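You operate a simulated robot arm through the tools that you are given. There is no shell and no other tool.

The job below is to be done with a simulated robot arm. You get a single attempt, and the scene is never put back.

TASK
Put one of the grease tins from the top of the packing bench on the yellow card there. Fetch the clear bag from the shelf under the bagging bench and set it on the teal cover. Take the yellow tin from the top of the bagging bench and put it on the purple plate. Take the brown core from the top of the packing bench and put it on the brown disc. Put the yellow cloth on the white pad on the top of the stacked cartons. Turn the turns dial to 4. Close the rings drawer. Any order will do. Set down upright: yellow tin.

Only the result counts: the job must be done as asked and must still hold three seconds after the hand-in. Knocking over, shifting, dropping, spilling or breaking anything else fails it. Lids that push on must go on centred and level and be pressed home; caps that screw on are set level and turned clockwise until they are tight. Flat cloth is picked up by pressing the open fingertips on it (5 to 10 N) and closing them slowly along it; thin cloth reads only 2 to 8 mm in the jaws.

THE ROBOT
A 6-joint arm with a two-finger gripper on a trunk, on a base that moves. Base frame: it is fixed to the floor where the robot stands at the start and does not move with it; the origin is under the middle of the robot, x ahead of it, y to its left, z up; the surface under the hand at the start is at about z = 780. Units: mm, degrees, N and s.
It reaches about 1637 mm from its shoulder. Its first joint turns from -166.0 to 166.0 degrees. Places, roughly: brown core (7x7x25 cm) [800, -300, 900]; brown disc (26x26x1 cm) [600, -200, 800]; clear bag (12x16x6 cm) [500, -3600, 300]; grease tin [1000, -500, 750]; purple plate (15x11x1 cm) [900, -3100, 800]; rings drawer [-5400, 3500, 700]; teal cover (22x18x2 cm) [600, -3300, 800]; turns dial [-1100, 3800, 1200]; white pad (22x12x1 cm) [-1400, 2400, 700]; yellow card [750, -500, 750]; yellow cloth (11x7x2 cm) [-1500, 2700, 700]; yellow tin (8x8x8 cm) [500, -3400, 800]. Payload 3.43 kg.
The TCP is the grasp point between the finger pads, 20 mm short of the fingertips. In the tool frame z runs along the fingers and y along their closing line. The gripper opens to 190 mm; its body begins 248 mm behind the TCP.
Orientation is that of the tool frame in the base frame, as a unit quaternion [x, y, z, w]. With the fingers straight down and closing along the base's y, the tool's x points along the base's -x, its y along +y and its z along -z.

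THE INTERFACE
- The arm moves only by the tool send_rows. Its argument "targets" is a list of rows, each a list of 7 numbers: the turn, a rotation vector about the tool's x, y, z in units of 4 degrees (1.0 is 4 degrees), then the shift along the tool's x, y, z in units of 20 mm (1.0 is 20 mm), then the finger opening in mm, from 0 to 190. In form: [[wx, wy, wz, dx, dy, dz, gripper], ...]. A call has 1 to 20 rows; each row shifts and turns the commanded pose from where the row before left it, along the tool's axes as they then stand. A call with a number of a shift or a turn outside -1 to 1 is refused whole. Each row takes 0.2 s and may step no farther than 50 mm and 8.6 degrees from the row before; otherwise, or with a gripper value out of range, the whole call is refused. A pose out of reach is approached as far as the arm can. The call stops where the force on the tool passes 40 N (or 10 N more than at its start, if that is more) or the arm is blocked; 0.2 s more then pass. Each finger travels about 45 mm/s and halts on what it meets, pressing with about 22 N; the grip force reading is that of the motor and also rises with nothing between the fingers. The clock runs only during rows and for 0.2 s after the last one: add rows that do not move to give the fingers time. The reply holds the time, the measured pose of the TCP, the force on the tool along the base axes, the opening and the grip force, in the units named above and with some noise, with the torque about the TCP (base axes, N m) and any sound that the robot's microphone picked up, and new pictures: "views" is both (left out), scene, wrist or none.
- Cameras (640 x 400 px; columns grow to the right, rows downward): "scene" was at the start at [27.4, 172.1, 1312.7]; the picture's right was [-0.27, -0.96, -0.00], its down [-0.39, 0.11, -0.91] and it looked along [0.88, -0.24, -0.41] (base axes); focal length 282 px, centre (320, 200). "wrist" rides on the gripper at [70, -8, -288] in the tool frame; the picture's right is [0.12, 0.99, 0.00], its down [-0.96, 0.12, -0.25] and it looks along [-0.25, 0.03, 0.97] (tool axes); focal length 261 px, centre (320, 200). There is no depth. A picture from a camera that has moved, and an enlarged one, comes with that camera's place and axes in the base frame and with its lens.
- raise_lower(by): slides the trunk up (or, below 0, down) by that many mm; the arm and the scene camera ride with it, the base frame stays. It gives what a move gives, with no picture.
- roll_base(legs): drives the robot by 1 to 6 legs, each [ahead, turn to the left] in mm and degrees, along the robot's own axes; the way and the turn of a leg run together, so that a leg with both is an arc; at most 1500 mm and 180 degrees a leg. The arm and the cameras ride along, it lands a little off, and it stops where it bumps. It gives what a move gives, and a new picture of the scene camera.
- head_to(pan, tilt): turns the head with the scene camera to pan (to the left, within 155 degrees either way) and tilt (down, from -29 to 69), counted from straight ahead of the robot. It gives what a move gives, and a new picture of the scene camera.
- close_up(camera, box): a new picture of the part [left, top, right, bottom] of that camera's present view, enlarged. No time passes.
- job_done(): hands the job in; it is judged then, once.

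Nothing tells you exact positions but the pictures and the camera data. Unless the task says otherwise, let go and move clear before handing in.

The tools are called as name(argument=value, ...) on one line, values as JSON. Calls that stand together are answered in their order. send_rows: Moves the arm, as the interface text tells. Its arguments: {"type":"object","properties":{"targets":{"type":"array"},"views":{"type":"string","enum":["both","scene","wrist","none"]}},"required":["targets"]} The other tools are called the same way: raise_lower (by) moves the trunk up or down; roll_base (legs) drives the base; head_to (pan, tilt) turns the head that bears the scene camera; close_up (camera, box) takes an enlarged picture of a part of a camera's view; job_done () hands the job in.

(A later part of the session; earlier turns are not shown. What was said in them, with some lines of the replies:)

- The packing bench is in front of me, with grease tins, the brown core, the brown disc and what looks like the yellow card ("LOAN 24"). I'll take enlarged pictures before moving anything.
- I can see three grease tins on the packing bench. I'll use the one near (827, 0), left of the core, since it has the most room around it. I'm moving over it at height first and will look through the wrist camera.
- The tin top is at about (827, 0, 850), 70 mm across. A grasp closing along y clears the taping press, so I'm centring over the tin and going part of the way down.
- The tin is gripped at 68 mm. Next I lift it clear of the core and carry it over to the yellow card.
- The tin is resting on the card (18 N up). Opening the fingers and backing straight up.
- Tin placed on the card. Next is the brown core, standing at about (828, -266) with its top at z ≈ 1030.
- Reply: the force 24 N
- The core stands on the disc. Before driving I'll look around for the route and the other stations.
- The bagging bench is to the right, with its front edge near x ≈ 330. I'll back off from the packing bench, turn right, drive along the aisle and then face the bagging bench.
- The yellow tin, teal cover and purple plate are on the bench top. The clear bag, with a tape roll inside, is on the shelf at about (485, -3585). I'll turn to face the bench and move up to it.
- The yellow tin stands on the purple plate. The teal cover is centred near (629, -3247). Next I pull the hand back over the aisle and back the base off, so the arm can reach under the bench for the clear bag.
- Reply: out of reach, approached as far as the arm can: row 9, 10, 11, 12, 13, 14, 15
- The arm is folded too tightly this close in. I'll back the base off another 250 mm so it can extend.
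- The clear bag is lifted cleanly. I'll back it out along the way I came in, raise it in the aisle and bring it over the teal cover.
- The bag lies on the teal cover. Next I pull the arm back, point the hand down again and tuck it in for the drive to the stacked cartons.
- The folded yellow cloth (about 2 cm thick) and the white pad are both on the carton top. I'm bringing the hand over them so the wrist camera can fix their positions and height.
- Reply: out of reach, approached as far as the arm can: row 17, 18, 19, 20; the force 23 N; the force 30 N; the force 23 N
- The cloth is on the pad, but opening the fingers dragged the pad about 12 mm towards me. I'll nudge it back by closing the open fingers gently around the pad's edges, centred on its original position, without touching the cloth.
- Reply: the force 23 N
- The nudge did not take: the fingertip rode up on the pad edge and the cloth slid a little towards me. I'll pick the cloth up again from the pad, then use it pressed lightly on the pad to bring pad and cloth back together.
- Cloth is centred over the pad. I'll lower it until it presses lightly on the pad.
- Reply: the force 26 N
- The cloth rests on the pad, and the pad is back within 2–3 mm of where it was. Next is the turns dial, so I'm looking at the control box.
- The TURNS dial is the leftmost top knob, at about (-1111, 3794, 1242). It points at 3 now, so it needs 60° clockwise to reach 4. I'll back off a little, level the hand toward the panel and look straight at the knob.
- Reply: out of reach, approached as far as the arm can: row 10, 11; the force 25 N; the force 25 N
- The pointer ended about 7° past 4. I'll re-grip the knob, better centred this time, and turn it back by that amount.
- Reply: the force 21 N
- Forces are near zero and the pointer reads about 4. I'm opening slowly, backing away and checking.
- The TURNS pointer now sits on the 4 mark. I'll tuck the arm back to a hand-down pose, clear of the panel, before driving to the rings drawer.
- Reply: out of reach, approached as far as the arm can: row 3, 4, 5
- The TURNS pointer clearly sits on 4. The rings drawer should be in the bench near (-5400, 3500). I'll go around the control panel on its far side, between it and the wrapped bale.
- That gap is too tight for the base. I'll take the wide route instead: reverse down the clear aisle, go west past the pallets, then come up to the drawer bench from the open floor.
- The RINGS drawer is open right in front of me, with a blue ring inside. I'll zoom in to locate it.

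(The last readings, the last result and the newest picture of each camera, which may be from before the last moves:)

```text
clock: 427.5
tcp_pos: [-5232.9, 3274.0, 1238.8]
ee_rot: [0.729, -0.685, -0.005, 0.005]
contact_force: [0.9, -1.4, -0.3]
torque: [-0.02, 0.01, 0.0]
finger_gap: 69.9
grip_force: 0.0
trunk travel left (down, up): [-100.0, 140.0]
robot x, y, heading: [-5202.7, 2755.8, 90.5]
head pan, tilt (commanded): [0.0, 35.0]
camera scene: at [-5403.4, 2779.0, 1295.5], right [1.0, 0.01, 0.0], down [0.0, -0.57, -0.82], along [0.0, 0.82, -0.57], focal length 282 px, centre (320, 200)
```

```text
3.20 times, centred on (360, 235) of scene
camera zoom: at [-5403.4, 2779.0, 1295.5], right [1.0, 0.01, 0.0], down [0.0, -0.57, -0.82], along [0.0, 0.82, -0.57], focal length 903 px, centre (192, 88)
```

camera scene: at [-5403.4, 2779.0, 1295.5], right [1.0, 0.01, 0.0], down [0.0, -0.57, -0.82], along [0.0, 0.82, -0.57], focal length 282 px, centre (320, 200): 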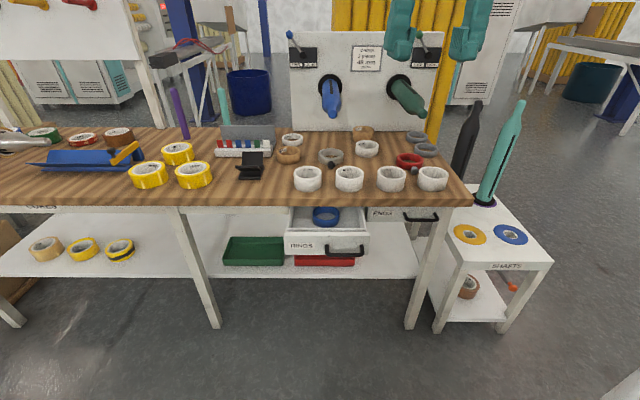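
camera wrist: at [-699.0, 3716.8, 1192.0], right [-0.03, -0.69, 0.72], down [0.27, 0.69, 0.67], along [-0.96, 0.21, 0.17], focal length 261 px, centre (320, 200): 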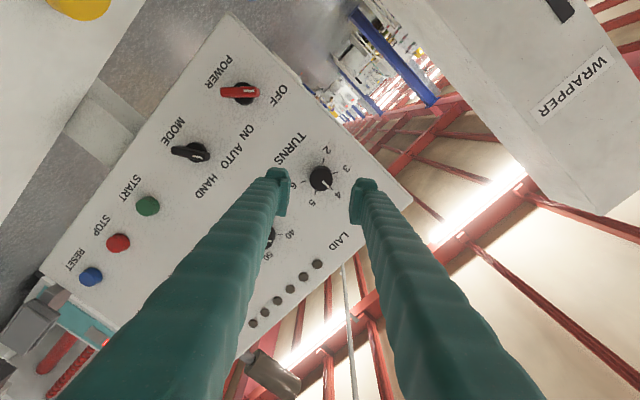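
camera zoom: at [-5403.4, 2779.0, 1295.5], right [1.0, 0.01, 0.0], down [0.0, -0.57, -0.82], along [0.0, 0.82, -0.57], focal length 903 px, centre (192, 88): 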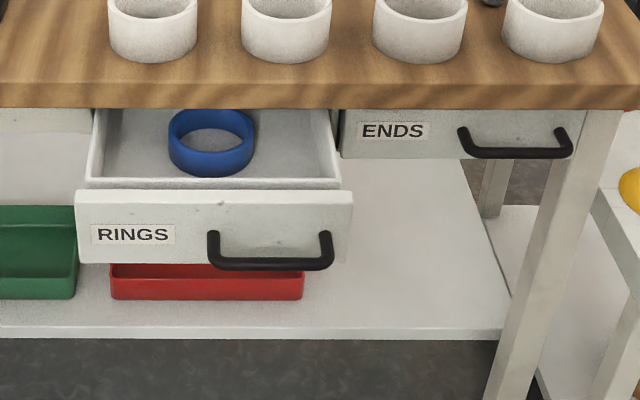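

head_to(pan=100, tilt=35)

head_to(pan=150, tilt=35)

```text
clock: 429.3
tcp_pos: [-5232.7, 3272.2, 1238.5]
ee_rot: [0.73, -0.684, -0.006, 0.005]
contact_force: [0.8, 0.5, 0.4]
torque: [0.0, 0.0, -0.01]
finger_gap: 69.7
grip_force: 0.0
trunk travel left (down, up): [-100.0, 140.0]
robot x, y, heading: [-5203.9, 2750.3, 90.3]
head pan, tilt (commanded): [100.0, 35.0]
camera scene: at [-5489.6, 2675.2, 1295.5], right [-0.18, 0.98, 0.0], down [0.56, 0.1, -0.82], along [-0.81, -0.15, -0.57], focal length 282 px, centre (320, 200)
```

scene: 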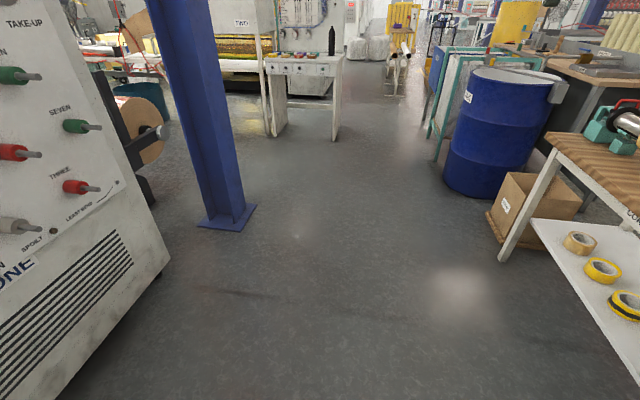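

```text
clock: 430.5
tcp_pos: [-5231.9, 3273.1, 1237.7]
ee_rot: [0.729, -0.684, -0.006, 0.004]
contact_force: [-0.5, 0.3, -0.1]
torque: [0.03, 0.02, 0.02]
finger_gap: 69.9
grip_force: 0.1
trunk travel left (down, up): [-100.0, 140.0]
robot x, y, heading: [-5201.0, 2752.9, 90.4]
head pan, tilt (commanded): [150.0, 35.0]
camera scene: at [-5446.6, 2614.5, 1295.5], right [-0.87, 0.5, 0.0], down [0.28, 0.5, -0.82], along [-0.41, -0.71, -0.57], focal length 282 px, centre (320, 200)
```

scene: 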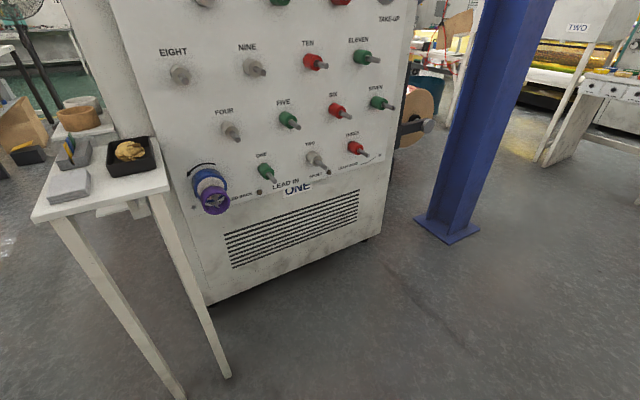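

head_to(pan=0, tilt=35)

roll_base(legs=[[-220, 0]])

send_rows(targets=[[0, 0, 0.92, 0, 0, 0, 50], [0, 0, 0, 0, 1, 0, 30], [0, 0, 0, 0, 1, 0, 10], [0, 0, 0, 0, 1, 0, 0], [0, 0, 0, 0, 1, 0, 0], [0, 0, 0, 0, 1, 0, 0], [0, 0, 0, 0, 1, 0, 0], [0, 0, 0, 0, 1, 0, 0], [0, 0, 0, 0, 1, 0, 0], [0, 0, 0, 0, 1, 0, 0], [0, 0, 0, 0, 0.5, 0, 0]], views="scene")

```text
clock: 432.8
tcp_pos: [-5232.7, 3273.0, 1236.6]
ee_rot: [0.729, -0.684, -0.006, 0.005]
contact_force: [0.2, 0.1, 1.3]
torque: [-0.01, 0.0, 0.0]
finger_gap: 70.0
grip_force: 0.1
trunk travel left (down, up): [-100.0, 140.0]
robot x, y, heading: [-5203.7, 2751.3, 90.4]
head pan, tilt (commanded): [0.0, 35.0]
camera scene: at [-5403.4, 2779.0, 1295.5], right [1.0, 0.01, 0.0], down [0.0, -0.57, -0.82], along [-0.01, 0.82, -0.57], focal length 282 px, centre (320, 200)
```

scene: 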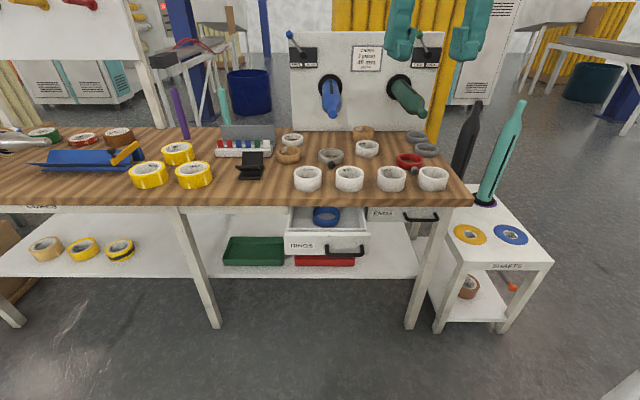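

```text
clock: 434.5
tcp_pos: [-5228.3, 3053.9, 1237.9]
ee_rot: [0.726, -0.687, -0.005, 0.004]
contact_force: [-0.3, -0.1, 0.0]
torque: [-0.02, 0.03, -0.01]
finger_gap: 69.7
grip_force: 0.1
trunk travel left (down, up): [-100.0, 140.0]
robot x, y, heading: [-5204.9, 2536.6, 90.2]
head pan, tilt (commanded): [0.0, 35.0]
camera scene: at [-5402.7, 2561.6, 1295.5], right [1.0, 0.0, 0.0], down [0.0, -0.57, -0.82], along [0.0, 0.82, -0.57], focal length 282 px, centre (320, 200)
```

scene: 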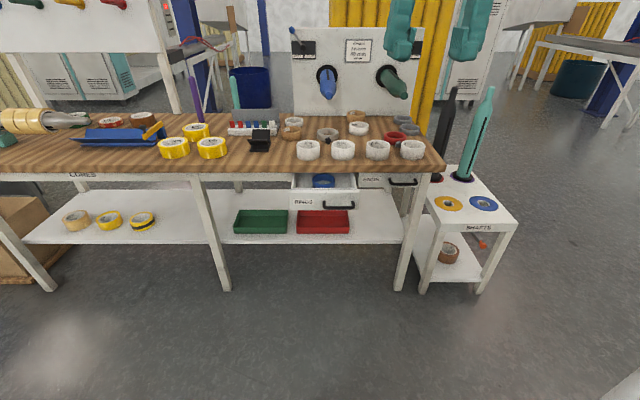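

```text
clock: 436.9
tcp_pos: [-5418.3, 3055.3, 1240.2]
ee_rot: [-0.704, 0.711, 0.006, -0.004]
contact_force: [0.5, 0.5, -0.6]
torque: [-0.01, 0.04, 0.0]
finger_gap: 0.0
grip_force: 21.4
trunk travel left (down, up): [-100.0, 140.0]
robot x, y, heading: [-5201.1, 2538.3, 89.8]
head pan, tilt (commanded): [0.0, 35.0]
camera scene: at [-5402.7, 2561.6, 1295.5], right [1.0, 0.0, 0.0], down [0.0, -0.57, -0.82], along [0.0, 0.82, -0.57], focal length 282 px, centre (320, 200)
```

scene: 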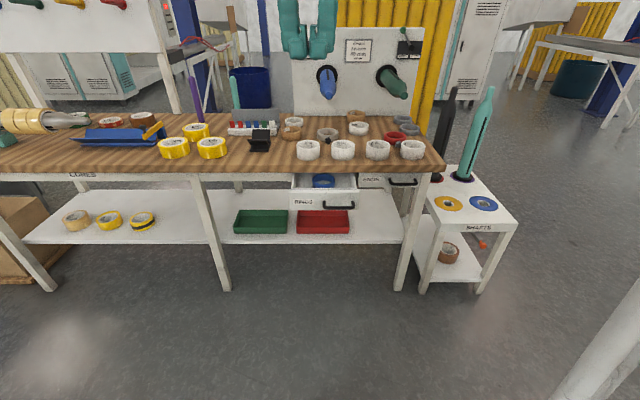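

close_up(camera="scene", box=[260, 160, 420, 250])

```text
4.00 times, centred on (340, 205) of scene
camera zoom: at [-5402.7, 2561.6, 1295.5], right [1.0, 0.0, 0.0], down [0.0, -0.57, -0.82], along [0.0, 0.82, -0.57], focal length 1128 px, centre (240, 180)
```

zoom: 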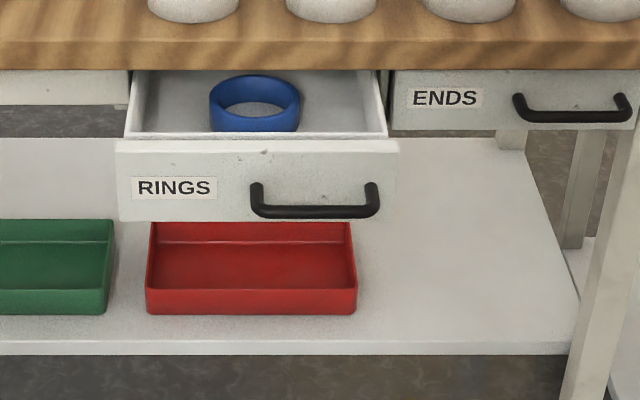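

roll_base(legs=[[-90, 0]])

send_rows(targets=[[0, -1, 0, 0, 0, 0, 0], [0, -1, 0, 0, 0, 0, 0], [0, -1, 0, 0, 0, 0, 0], [0, -1, 0, 0, 0, 0, 0], [0, -1, 0, 0, 0, 0, 0], [0, -1, 0, 0, 0, 0, 0], [0, -1, 0, 0, 0, 0, 0], [0, -1, 0, 0, 0, 0, 0], [0, -1, 0, 0, 0, 0, 0], [0, -1, 0, 0, 0, 0, 0], [0, -1, 0, 0, 0, 0, 0], [0, -1, 0, 0, 0, 0, 0], [0, -1, 0, 0, 0, 0, 0], [0, -1, 0, 0, 0, 0, 0], [0, -1, 0, 0, 0, 0, 0]], views="scene")

```text
clock: 438.0
tcp_pos: [-5418.5, 2964.7, 1240.5]
ee_rot: [-0.705, 0.709, 0.005, -0.005]
contact_force: [-0.7, -0.1, 0.7]
torque: [-0.05, 0.0, 0.01]
finger_gap: 0.0
grip_force: 21.5
trunk travel left (down, up): [-100.0, 140.0]
robot x, y, heading: [-5202.1, 2444.9, 90.0]
head pan, tilt (commanded): [0.0, 35.0]
camera scene: at [-5402.9, 2470.5, 1295.5], right [1.0, 0.0, 0.0], down [0.0, -0.57, -0.82], along [0.0, 0.82, -0.57], focal length 282 px, centre (320, 200)
```

scene: 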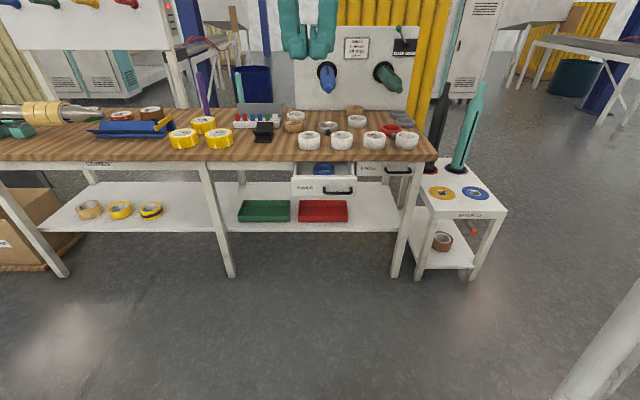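

```text
clock: 441.4
tcp_pos: [-5418.3, 2970.4, 1301.6]
ee_rot: [-0.581, 0.627, 0.392, 0.34]
contact_force: [0.5, 0.2, -0.6]
torque: [0.02, 0.02, 0.03]
finger_gap: 0.1
grip_force: 21.7
trunk travel left (down, up): [-100.0, 140.0]
robot x, y, heading: [-5205.7, 2446.2, 89.9]
head pan, tilt (commanded): [0.0, 35.0]
stopped in row 15: the arm was blocked; the commanded pose is now the measured one
camera scene: at [-5393.8, 2470.9, 1298.7], right [1.0, -0.1, 0.0], down [-0.05, -0.54, -0.84], along [0.08, 0.83, -0.54], focal length 282 px, centre (320, 200)
```

scene: 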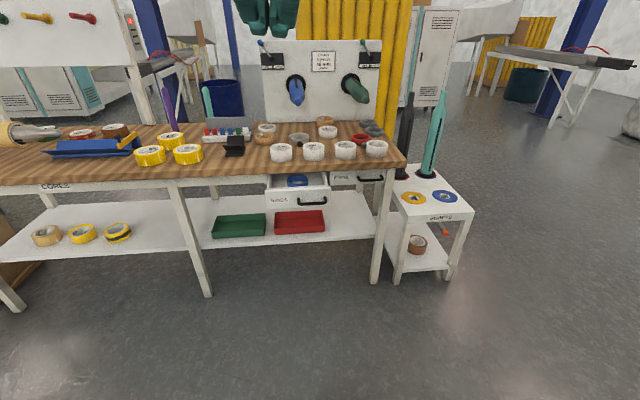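

The arm pressed against my own head mount. I'll move the hand forward and right, away from it, then shift the base so the drawer is straight ahead.

send_rows(targets=[[0, 0, 0, -0.535, -0.41, 0.94, 0], [0, 0, 0, -0.535, -0.41, 0.94, 0], [0, 0, 0, -0.535, -0.41, 0.94, 0], [0, 0, 0, -0.535, -0.41, 0.94, 0], [0, 0, 0, -0.535, -0.41, 0.94, 0], [0, 0, 0, -0.535, -0.41, 0.94, 0], [0, 0, 0, -0.535, -0.41, 0.94, 0]], views="scene")

```text
clock: 443.0
tcp_pos: [-5360.0, 3119.8, 1292.3]
ee_rot: [-0.585, 0.625, 0.388, 0.342]
contact_force: [-0.2, -0.1, -0.2]
torque: [-0.01, 0.04, 0.02]
finger_gap: 0.1
grip_force: 21.9
trunk travel left (down, up): [-100.0, 140.0]
robot x, y, heading: [-5202.2, 2442.7, 89.9]
head pan, tilt (commanded): [0.0, 35.0]
camera scene: at [-5402.6, 2470.1, 1295.5], right [1.0, 0.0, 0.0], down [0.0, -0.57, -0.82], along [0.0, 0.82, -0.57], focal length 282 px, centre (320, 200)
```

scene: 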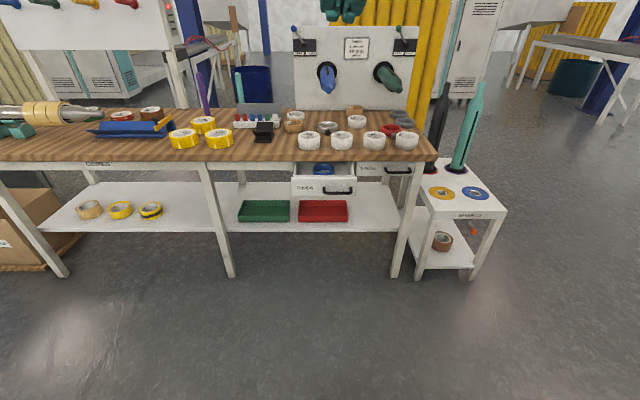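

roll_base(legs=[[0, 90], [330, 0], [0, -90]])

```text
clock: 453.4
tcp_pos: [-5674.6, 3117.3, 1292.4]
ee_rot: [-0.578, 0.631, 0.384, 0.346]
contact_force: [-0.2, -0.2, 0.5]
torque: [-0.01, -0.02, 0.0]
finger_gap: 0.0
grip_force: 22.2
trunk travel left (down, up): [-100.0, 140.0]
robot x, y, heading: [-5530.8, 2436.8, 88.6]
head pan, tilt (commanded): [0.0, 35.0]
camera scene: at [-5730.5, 2468.6, 1295.5], right [1.0, -0.02, 0.0], down [-0.01, -0.57, -0.82], along [0.02, 0.82, -0.57], focal length 282 px, centre (320, 200)
```

scene: 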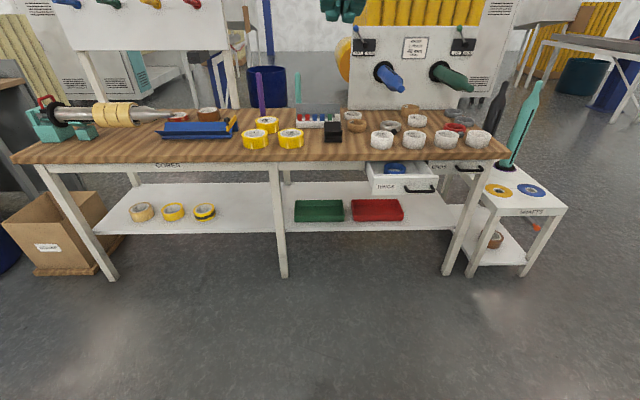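

send_rows(targets=[[0.1, 0, -0.66, 0, 0, 0, 0], [0, 0, -0.66, 0, 0, 0, 0], [0, 0, 0, 0, -0.98, 0, 0], [0, 0, 0, 0, -0.98, 0, 0], [0, 0, 0, 0, -0.98, 0, 0], [0, 0, 0, 0, -0.98, 0, 0], [0, 0, 0, 0, -0.98, 0, 0], [0, 0, 0, 0, -0.98, 0, 0], [0, 0, 0, 0, -0.98, 0, 0], [0, 0, 0, 0, -0.98, 0, 0], [0, 0, 0, 0, -0.98, 0, 0], [0, 0, 0, 0, -0.98, 0, 0], [0, 0, 0, 0, -0.98, 0, 0], [0, 0, 0, 0, -0.98, 0, 0]], views="scene")

```text
clock: 456.4
tcp_pos: [-5438.5, 3118.1, 1293.6]
ee_rot: [-0.605, 0.606, 0.365, 0.365]
contact_force: [-0.2, 0.0, 0.0]
torque: [0.04, 0.0, 0.02]
finger_gap: 0.0
grip_force: 22.2
trunk travel left (down, up): [-100.0, 140.0]
robot x, y, heading: [-5533.5, 2437.1, 88.7]
head pan, tilt (commanded): [0.0, 35.0]
camera scene: at [-5730.5, 2468.5, 1295.5], right [1.0, -0.02, 0.0], down [-0.01, -0.57, -0.82], along [0.02, 0.82, -0.57], focal length 282 px, centre (320, 200)
```

scene: 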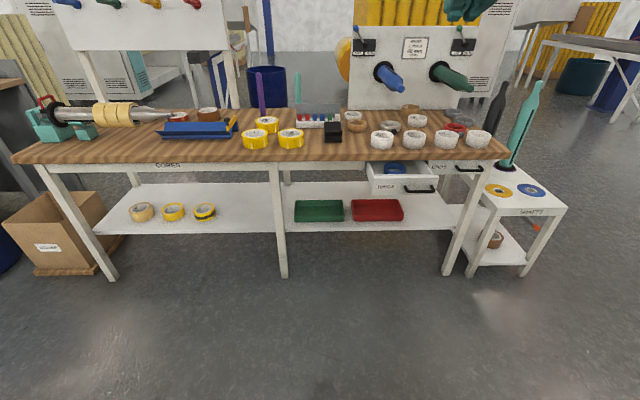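

close_up(camera="scene", box=[340, 150, 500, 230])

```text
4.00 times, centred on (420, 190) of scene
camera zoom: at [-5730.5, 2468.5, 1295.5], right [1.0, -0.02, 0.0], down [-0.01, -0.57, -0.82], along [0.02, 0.82, -0.57], focal length 1128 px, centre (-80, 240)
```

zoom: 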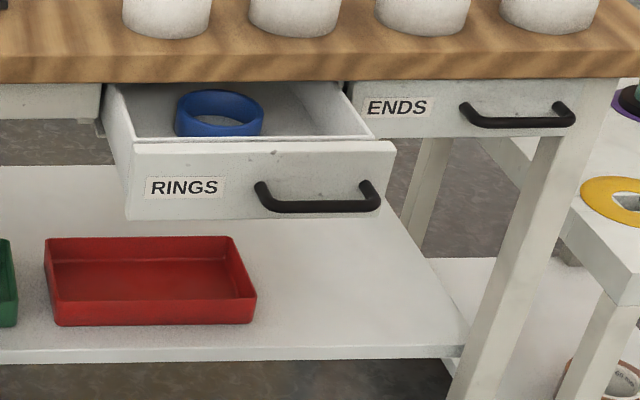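

roll_base(legs=[[-60, 0]])

send_rows(targets=[[0, 0, 0, -0.45, 0, 0.88, 0], [0, 0, 0, -0.45, 0, 0.88, 0], [0, 0, 0, -0.45, 0, 0.88, 0], [0, 0, 0, -0.45, 0, 0.88, 0], [0, 0, 0, -0.45, 0, 0.88, 0], [0, 0, 0, -0.45, 0, 0.88, 0], [0, 0, 0, -0.45, 0, 0.88, 0], [0, 0, 0, -0.45, 0, 0.88, 0], [0, 0, 0, -0.45, 0, 0.88, 0], [0, 0, 0, -0.45, 0, 0.88, 0], [0, 0, 0, -0.45, 0, 0.88, 0]], views="scene")

```text
clock: 457.3
tcp_pos: [-5440.6, 3056.5, 1292.4]
ee_rot: [0.605, -0.605, -0.366, -0.365]
contact_force: [0.6, -0.1, -0.7]
torque: [-0.01, 0.02, -0.01]
finger_gap: 0.0
grip_force: 21.6
trunk travel left (down, up): [-100.0, 140.0]
robot x, y, heading: [-5533.2, 2378.9, 88.5]
head pan, tilt (commanded): [0.0, 35.0]
camera scene: at [-5731.8, 2408.4, 1295.5], right [1.0, -0.02, 0.0], down [-0.01, -0.57, -0.82], along [0.02, 0.82, -0.57], focal length 282 px, centre (320, 200)
```

scene: 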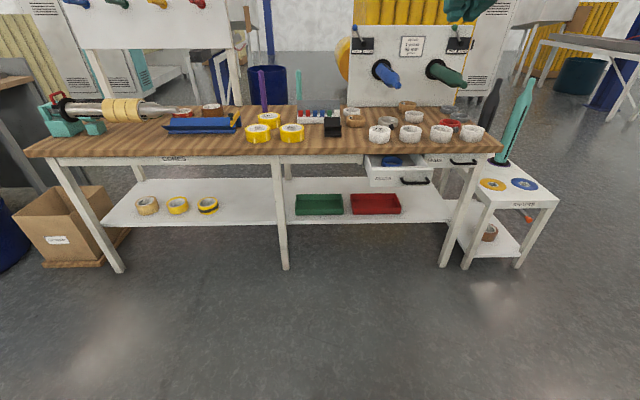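

```text
clock: 459.7
tcp_pos: [-5440.0, 3273.7, 1290.5]
ee_rot: [-0.605, 0.606, 0.365, 0.366]
contact_force: [0.1, -1.2, -0.2]
torque: [-0.06, -0.01, -0.03]
finger_gap: 0.1
grip_force: 21.7
trunk travel left (down, up): [-100.0, 140.0]
robot x, y, heading: [-5533.1, 2377.2, 88.9]
head pan, tilt (commanded): [0.0, 35.0]
camera scene: at [-5731.9, 2408.0, 1295.5], right [1.0, -0.02, 0.0], down [-0.01, -0.57, -0.82], along [0.02, 0.82, -0.57], focal length 282 px, centre (320, 200)
```

scene: 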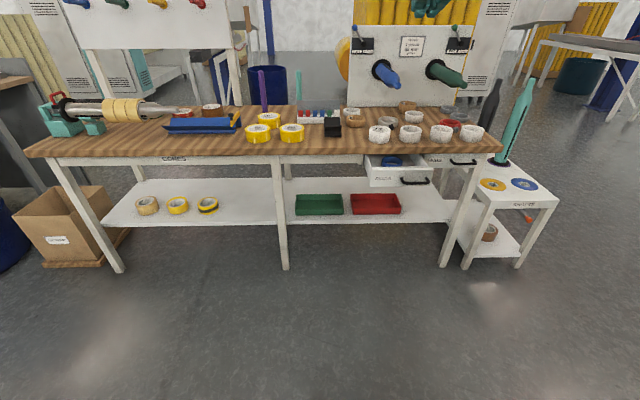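

send_rows(targets=[[0, 0, 0, 1, 0, 0.5277, 0], [0, 0, 0, 1, 0, 0.5277, 0], [0, 0, 0, 1, 0, 0.5277, 0], [0, 0, 0, 1, 0, 0.5277, 0], [0, 0, 0, 1, 0, 0.5277, 0], [0, 0, 0, 1, 0, 0.5277, 0], [0, 0, 0, 1, 0, 0.5277, 0], [0, 0, 0, 1, 0, 0.5277, 0], [0, 0, 0, 1, 0, 0.5277, 0], [0, 0, 0, 1, 0, 0.5277, 0], [0, 0, 0, 1, 0, 0.5277, 0], [0, 0, 0, 1, 0, 0.5277, 0], [0, 0, 0, 1, 0, 0.5277, 0], [0, 0, 0, 1, 0, 0.5277, 0], [0, 0, 0, 1, 0, 0.5277, 0], [0, 0, 0, 1, 0, 0.5277, 0], [0, 0, 0, 1, 0, 0.5277, 0]], views="both")

```text
clock: 463.3
tcp_pos: [-5441.2, 3276.3, 905.4]
ee_rot: [-0.605, 0.606, 0.365, 0.365]
contact_force: [0.0, -0.8, 0.0]
torque: [-0.04, 0.0, -0.02]
finger_gap: 0.0
grip_force: 21.8
trunk travel left (down, up): [-100.0, 140.0]
robot x, y, heading: [-5526.7, 2378.9, 88.4]
head pan, tilt (commanded): [0.0, 35.0]
camera scene: at [-5731.9, 2408.2, 1295.5], right [1.0, -0.02, 0.0], down [-0.01, -0.57, -0.82], along [0.02, 0.82, -0.57], focal length 282 px, centre (320, 200)
camera wrist: at [-5433.9, 2988.6, 976.8], right [-0.99, -0.05, -0.11], down [-0.12, 0.23, 0.97], along [-0.03, 0.97, -0.23], focal length 261 px, centre (320, 200)
```

scene: 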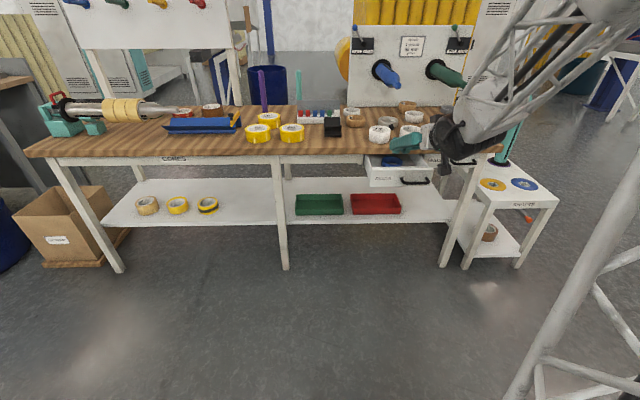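
wrist: 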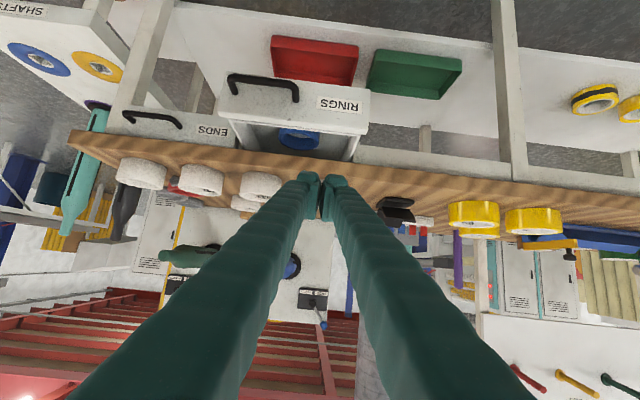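

send_rows(targets=[[0, 0, 0, 1, 0, 0.5277, 0], [0, 0, 0, 1, 0, 0.5277, 0], [0, 0, 0, 1, 0, 0.5277, 0], [0, 0, 0, 1, 0, 0.5277, 0], [0, 0, 0, 1, 0, 0.5277, 0], [0, 0, 0, 1, 0, 0.5277, 0], [0, 0, 0, 1, 0, 0.5277, 0], [0, 0, 0, 0.85, 0, 0.45, 0]], views="both")

close_up(camera="scene", box=[340, 130, 500, 220])

```text
clock: 465.1
tcp_pos: [-5438.7, 3276.1, 732.3]
ee_rot: [-0.605, 0.608, 0.369, 0.358]
contact_force: [-0.3, -0.1, 0.0]
torque: [0.02, -0.02, 0.02]
finger_gap: 0.1
grip_force: 21.9
out of reach, approached as far as the arm can: row 8
trunk travel left (down, up): [-100.0, 140.0]
robot x, y, heading: [-5530.9, 2379.9, 88.6]
head pan, tilt (commanded): [0.0, 35.0]
camera scene: at [-5731.9, 2408.2, 1295.5], right [1.0, -0.02, 0.0], down [-0.01, -0.57, -0.82], along [0.02, 0.82, -0.57], focal length 282 px, centre (320, 200)
camera wrist: at [-5430.5, 2988.9, 805.8], right [-0.99, -0.06, -0.09], down [-0.1, 0.23, 0.97], along [-0.03, 0.97, -0.24], focal length 261 px, centre (320, 200)
```

scene: 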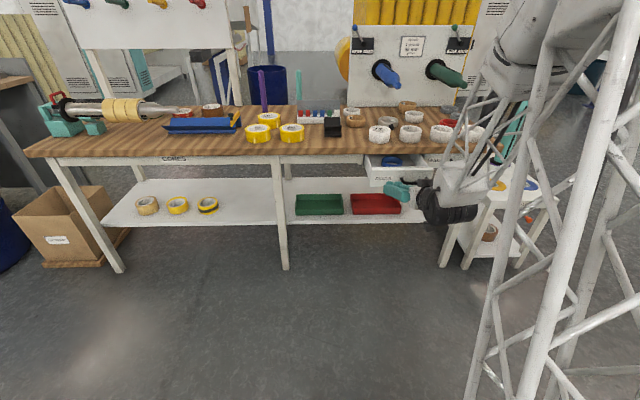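
wrist: 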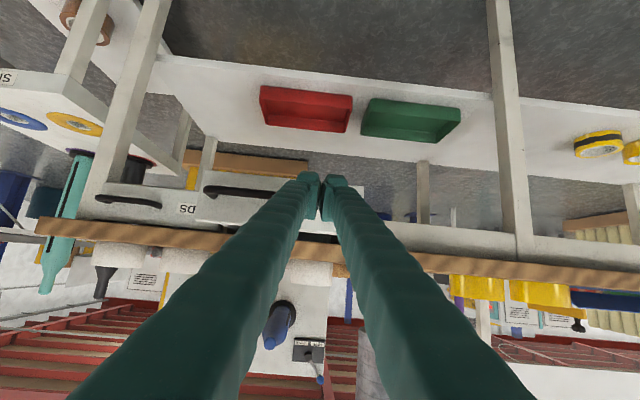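

```text
4.00 times, centred on (420, 175) of scene
camera zoom: at [-5731.9, 2408.2, 1295.5], right [1.0, -0.02, 0.0], down [-0.01, -0.57, -0.82], along [0.02, 0.82, -0.57], focal length 1128 px, centre (-80, 300)
```

zoom: 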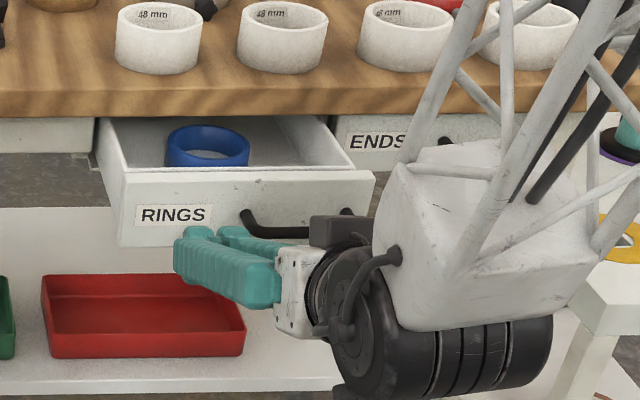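

Tip is 70 mm in front of the RINGS drawer face, clear of the handle. I'm pushing straight in (+y).

send_rows(targets=[[0, 0, 0, -0.47, 0, 0.88, 0], [0, 0, 0, -0.47, 0, 0.88, 0], [0, 0, 0, -0.47, 0, 0.88, 0], [0, 0, 0, -0.35, 0, 0.66, 0], [0, 0, 0, -0.35, 0, 0.66, 0], [0, 0, 0, -0.35, 0, 0.66, 0], [0, 0, 0, -0.35, 0, 0.66, 0]], views="both")

close_up(camera="scene", box=[340, 130, 500, 220])

```text
clock: 466.7
tcp_pos: [-5427.7, 3393.8, 733.8]
ee_rot: [0.606, -0.605, -0.367, -0.363]
contact_force: [-0.3, -0.2, 0.1]
torque: [-0.01, -0.04, 0.01]
finger_gap: 0.0
grip_force: 21.9
out of reach, approached as far as the arm can: row 3, 5
trunk travel left (down, up): [-100.0, 140.0]
robot x, y, heading: [-5537.8, 2376.9, 88.6]
head pan, tilt (commanded): [0.0, 35.0]
camera scene: at [-5731.8, 2408.4, 1295.5], right [1.0, -0.02, 0.0], down [-0.01, -0.57, -0.82], along [0.02, 0.82, -0.57], focal length 282 px, centre (320, 200)
camera wrist: at [-5419.8, 3106.9, 804.6], right [-0.99, -0.06, -0.1], down [-0.11, 0.23, 0.97], along [-0.03, 0.97, -0.23], focal length 261 px, centre (320, 200)
```

scene: 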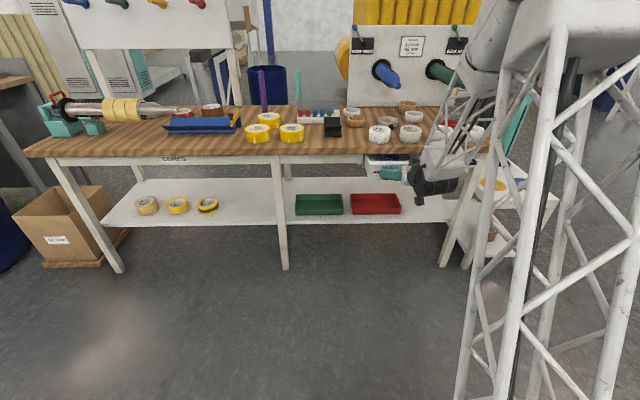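
wrist: 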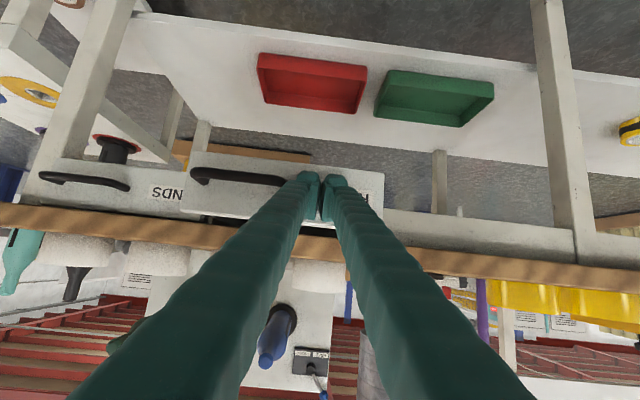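

```text
4.00 times, centred on (420, 175) of scene
camera zoom: at [-5731.8, 2408.4, 1295.5], right [1.0, -0.02, 0.0], down [-0.01, -0.57, -0.82], along [0.02, 0.82, -0.57], focal length 1128 px, centre (-80, 300)
```

zoom: 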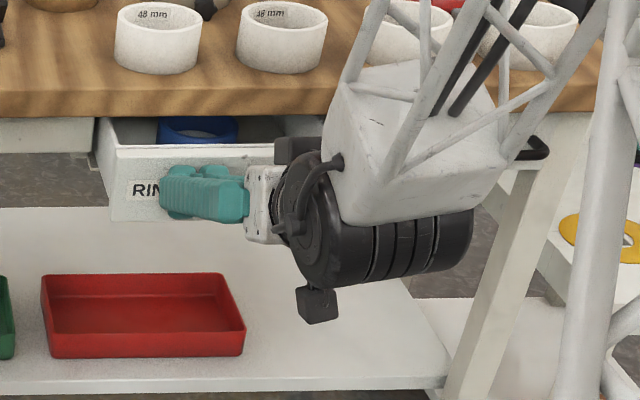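

send_rows(targets=[[0, 0, 0, -0.35, 0.1, 0.66, 0], [0, 0, 0, -0.35, 0.1, 0.66, 0], [0, 0, 0, -0.35, 0.1, 0.66, 0], [0, 0, 0, -0.35, 0.1, 0.66, 0], [0, 0, 0, -0.35, 0.1, 0.66, 0]], views="both")

close_up(camera="scene", box=[340, 130, 500, 220])

```text
clock: 467.9
tcp_pos: [-5435.3, 3468.9, 734.1]
ee_rot: [0.608, -0.604, -0.368, -0.362]
contact_force: [0.3, -0.3, 0.3]
torque: [-0.03, -0.02, 0.01]
finger_gap: 0.0
grip_force: 21.6
out of reach, approached as far as the arm can: row 5
trunk travel left (down, up): [-100.0, 140.0]
robot x, y, heading: [-5535.0, 2376.6, 88.7]
head pan, tilt (commanded): [0.0, 35.0]
camera scene: at [-5731.8, 2408.3, 1295.5], right [1.0, -0.02, 0.0], down [-0.01, -0.57, -0.82], along [0.02, 0.82, -0.57], focal length 282 px, centre (320, 200)
camera wrist: at [-5425.8, 3182.2, 806.6], right [-0.99, -0.06, -0.1], down [-0.11, 0.23, 0.97], along [-0.04, 0.97, -0.24], focal length 261 px, centre (320, 200)
```

scene: 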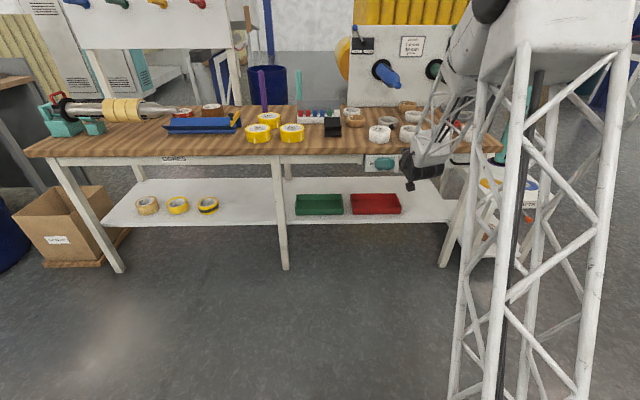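
wrist: 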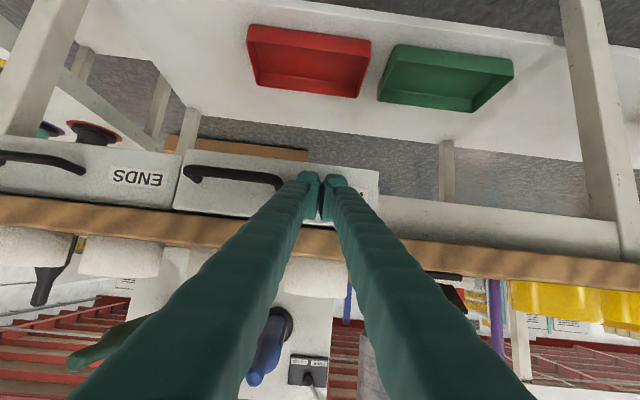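

```text
4.00 times, centred on (420, 175) of scene
camera zoom: at [-5731.8, 2408.3, 1295.5], right [1.0, -0.02, 0.0], down [-0.01, -0.57, -0.82], along [0.02, 0.82, -0.57], focal length 1128 px, centre (-80, 300)
```

zoom: 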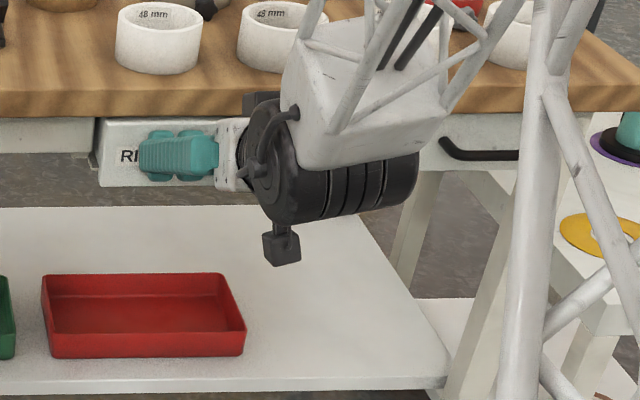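

send_rows(targets=[[0, 0, 0, -0.24, 0, 0.44, 0], [0, 0, 0, -0.24, 0, 0.44, 0], [0, 0, 0, -0.12, 0, 0.22, 0], [0, 0, 0, -0.12, 0, 0.22, 0], [0, 0, 0, 0, 0, 0, 0]], views="wrist")

close_up(camera="scene", box=[340, 130, 500, 220])

```text
clock: 469.1
tcp_pos: [-5434.0, 3499.1, 735.0]
ee_rot: [0.608, -0.604, -0.367, -0.362]
contact_force: [-5.3, -36.0, 4.0]
torque: [0.33, -0.04, -0.01]
finger_gap: 6.0
grip_force: 33.9
trunk travel left (down, up): [-100.0, 140.0]
robot x, y, heading: [-5531.2, 2377.9, 88.7]
head pan, tilt (commanded): [0.0, 35.0]
camera wrist: at [-5426.6, 3211.0, 807.2], right [-0.99, -0.06, -0.1], down [-0.11, 0.23, 0.97], along [-0.04, 0.97, -0.24], focal length 261 px, centre (320, 200)
```

wrist: 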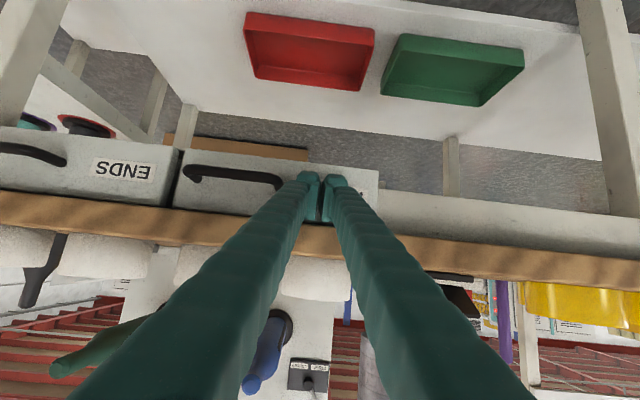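

```text
4.00 times, centred on (420, 175) of scene
camera zoom: at [-5732.0, 2407.0, 1295.5], right [1.0, -0.02, 0.0], down [-0.01, -0.57, -0.82], along [0.02, 0.82, -0.57], focal length 1128 px, centre (-80, 300)
```

zoom: 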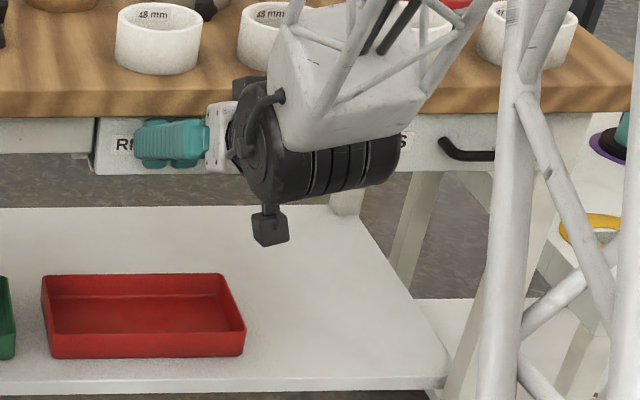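

The drawer hit its end stop (36 N) with its face level with the closed ENDS drawer. I'm backing away to check.

send_rows(targets=[[0, 0, 0, 0.12, 0, -0.22, 0], [0, 0, 0, 0.24, 0, -0.44, 0], [0, 0, 0, 0.35, 0, -0.66, 0], [0, 0, 0, 0.47, 0, -0.88, 0], [0, 0, 0, 0.47, 0, -0.88, 0], [0, 0, 0, 0.47, 0, -0.88, 0], [0, 0, 0, 0.47, 0, -0.88, 0], [0, 0, 0, 0.47, 0, -0.88, 0], [0, 0, 0, 0.47, 0, -0.88, 0], [0, 0, 0, 0, 0, 0, 0]], views="both")

close_up(camera="scene", box=[340, 130, 500, 220])

close_up(camera="wrist", box=[100, 100, 500, 260])

```text
clock: 471.3
tcp_pos: [-5428.4, 3347.6, 732.1]
ee_rot: [0.607, -0.604, -0.365, -0.365]
contact_force: [-0.5, 0.2, 0.3]
torque: [0.03, 0.02, -0.06]
finger_gap: 0.0
grip_force: 34.2
out of reach, approached as far as the arm can: row 6, 7
trunk travel left (down, up): [-100.0, 140.0]
robot x, y, heading: [-5528.2, 2375.1, 88.9]
head pan, tilt (commanded): [0.0, 35.0]
camera scene: at [-5731.8, 2408.5, 1295.5], right [1.0, -0.02, 0.0], down [-0.01, -0.57, -0.82], along [0.02, 0.82, -0.57], focal length 282 px, centre (320, 200)
camera wrist: at [-5420.5, 3060.0, 803.3], right [-0.99, -0.06, -0.11], down [-0.12, 0.23, 0.97], along [-0.03, 0.97, -0.23], focal length 261 px, centre (320, 200)
```

scene: 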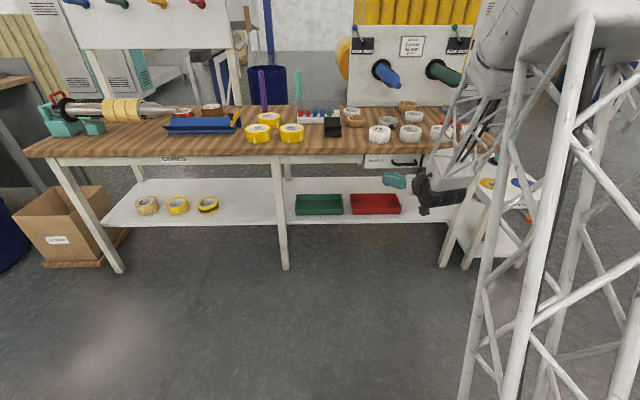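
wrist: 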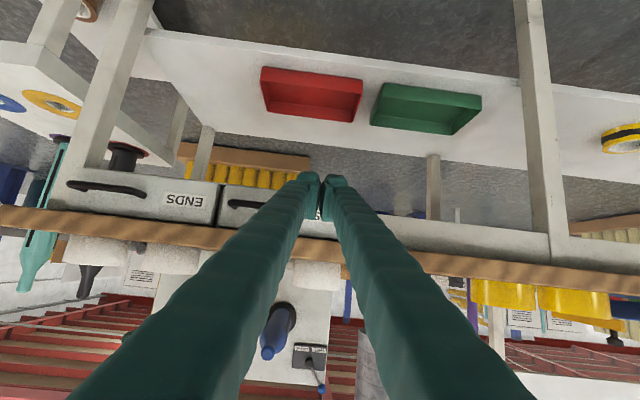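

```text
4.00 times, centred on (420, 175) of scene
camera zoom: at [-5731.8, 2408.5, 1295.5], right [1.0, -0.02, 0.0], down [-0.01, -0.57, -0.82], along [0.02, 0.82, -0.57], focal length 1128 px, centre (-80, 300)
```

zoom: 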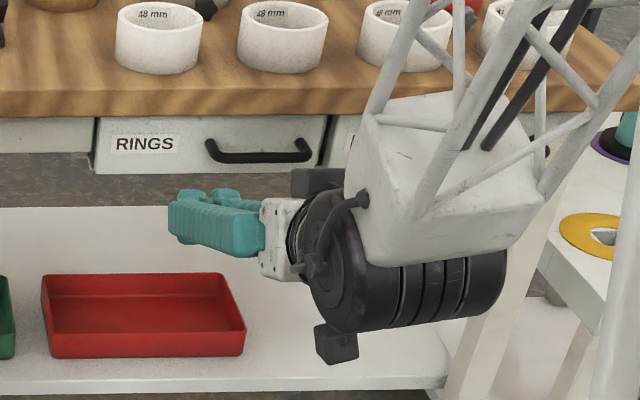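

```text
1.60 times, centred on (300, 180) of wrist
camera zoom: at [-5420.5, 3060.0, 803.3], right [-0.99, -0.06, -0.11], down [-0.12, 0.23, 0.97], along [-0.03, 0.97, -0.23], focal length 417 px, centre (352, 232)
```

zoom: 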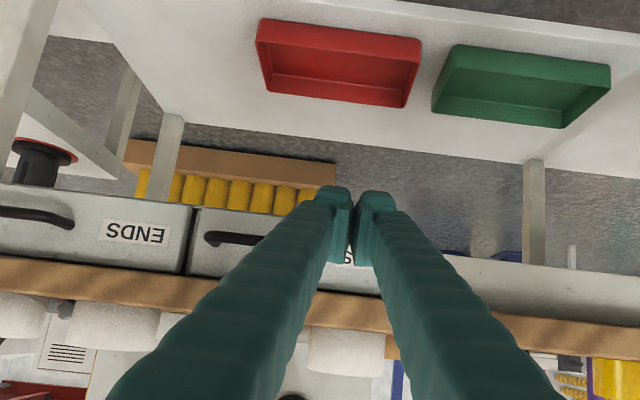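

The RINGS drawer is closed flush with its neighbour. I'll lift the arm clear of the bench and then hand in.

send_rows(targets=[[0, 0, 0, 0, 0, -0.5, 0], [0, 0, 0, -1, 0, -0.5277, 0], [0, 0, 0, -1, 0, -0.5277, 0], [0, 0, 0, -1, 0, -0.5277, 0], [0, 0, 0, -1, 0, -0.5277, 0], [0, 0, 0, -1, 0, -0.5277, 0], [0, 0, 0, -1, 0, -0.5277, 0], [0, 0, 0, -1, 0, -0.5277, 0], [0, 0, 0, -1, 0, -0.5277, 0], [0, 0, 0, -1, 0, -0.5277, 0], [0, 0, 0, -1, 0, -0.5277, 0], [0, 0, 0, -1, 0, -0.5277, 0], [0, 0, 0, -1, 0, -0.5277, 0], [0, 0, 0, -1, 0, -0.5277, 0], [0, 0, 0, -1, 0, -0.5277, 0], [0, 0, 0, -1, 0, -0.5277, 0]], views="scene")

close_up(camera="scene", box=[330, 110, 510, 220])

```text
clock: 474.7
tcp_pos: [-5430.4, 3339.9, 1076.6]
ee_rot: [-0.605, 0.606, 0.365, 0.365]
contact_force: [0.6, 0.2, -0.1]
torque: [0.05, 0.0, -0.01]
finger_gap: 0.0
grip_force: 34.3
trunk travel left (down, up): [-100.0, 140.0]
robot x, y, heading: [-5534.6, 2376.4, 88.7]
head pan, tilt (commanded): [0.0, 35.0]
camera scene: at [-5731.8, 2408.6, 1295.4], right [1.0, -0.02, 0.0], down [-0.01, -0.57, -0.82], along [0.02, 0.82, -0.57], focal length 282 px, centre (320, 200)
```

scene: 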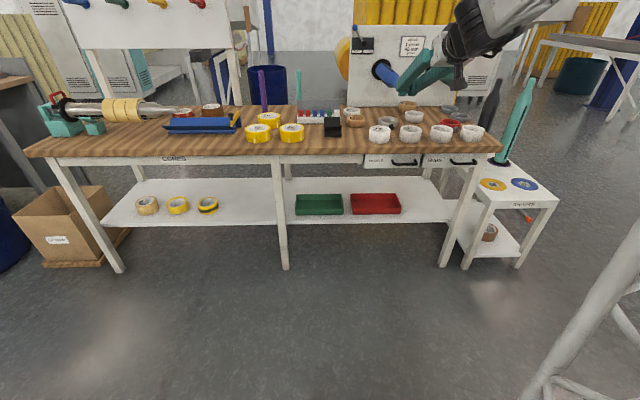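

```text
3.56 times, centred on (420, 165) of scene
camera zoom: at [-5731.8, 2408.6, 1295.4], right [1.0, -0.02, 0.0], down [-0.01, -0.57, -0.82], along [0.02, 0.82, -0.57], focal length 1003 px, centre (-36, 324)
```

zoom: 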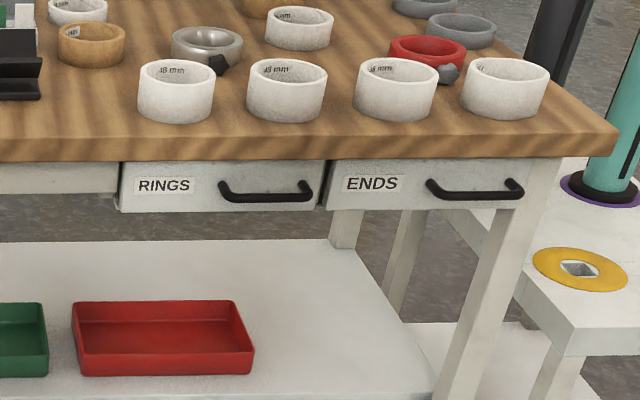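

All seven jobs look done: tin on the yellow card, core on the brown disc, yellow tin upright on the purple plate, clear bag on the teal cover, cloth on the white pad, TURNS dial at 4 and RINGS drawer closed flush with ENDS. The hand is clear, so I'm handing in.

job_done()

```text
The job is handed in.
```

I finished all seven parts of the job and handed it in; I haven't been told the verdict.

- **Grease tin:** one tin stands on the yellow card on the packing bench.
- **Brown core:** it stands upright near the centre of the brown disc.
- **Yellow tin:** it stands upright on the purple plate.
- **Clear bag:** I took it from the shelf under the bagging bench and set it flat on the teal cover.
- **Yellow cloth:** it lies on the white pad on the stacked cartons. When I first let go, the pad was dragged about 12 mm. I moved it back, and it now sits within 2–3 mm of where it was.
- **Turns dial:** the pointer is on 4, to within about a degree. My first turn went roughly 7° too far, so I turned it back.
- **Rings drawer:** it is pushed to its stop and sits flush with the ENDS drawer beside it.

The pad is the only other object I know I shifted, and none of the drives reported a bump. The arm briefly pressed against the robot's own head mount near the drawer bench, touching nothing else. The hand was empty and clear of the bench when I handed in.
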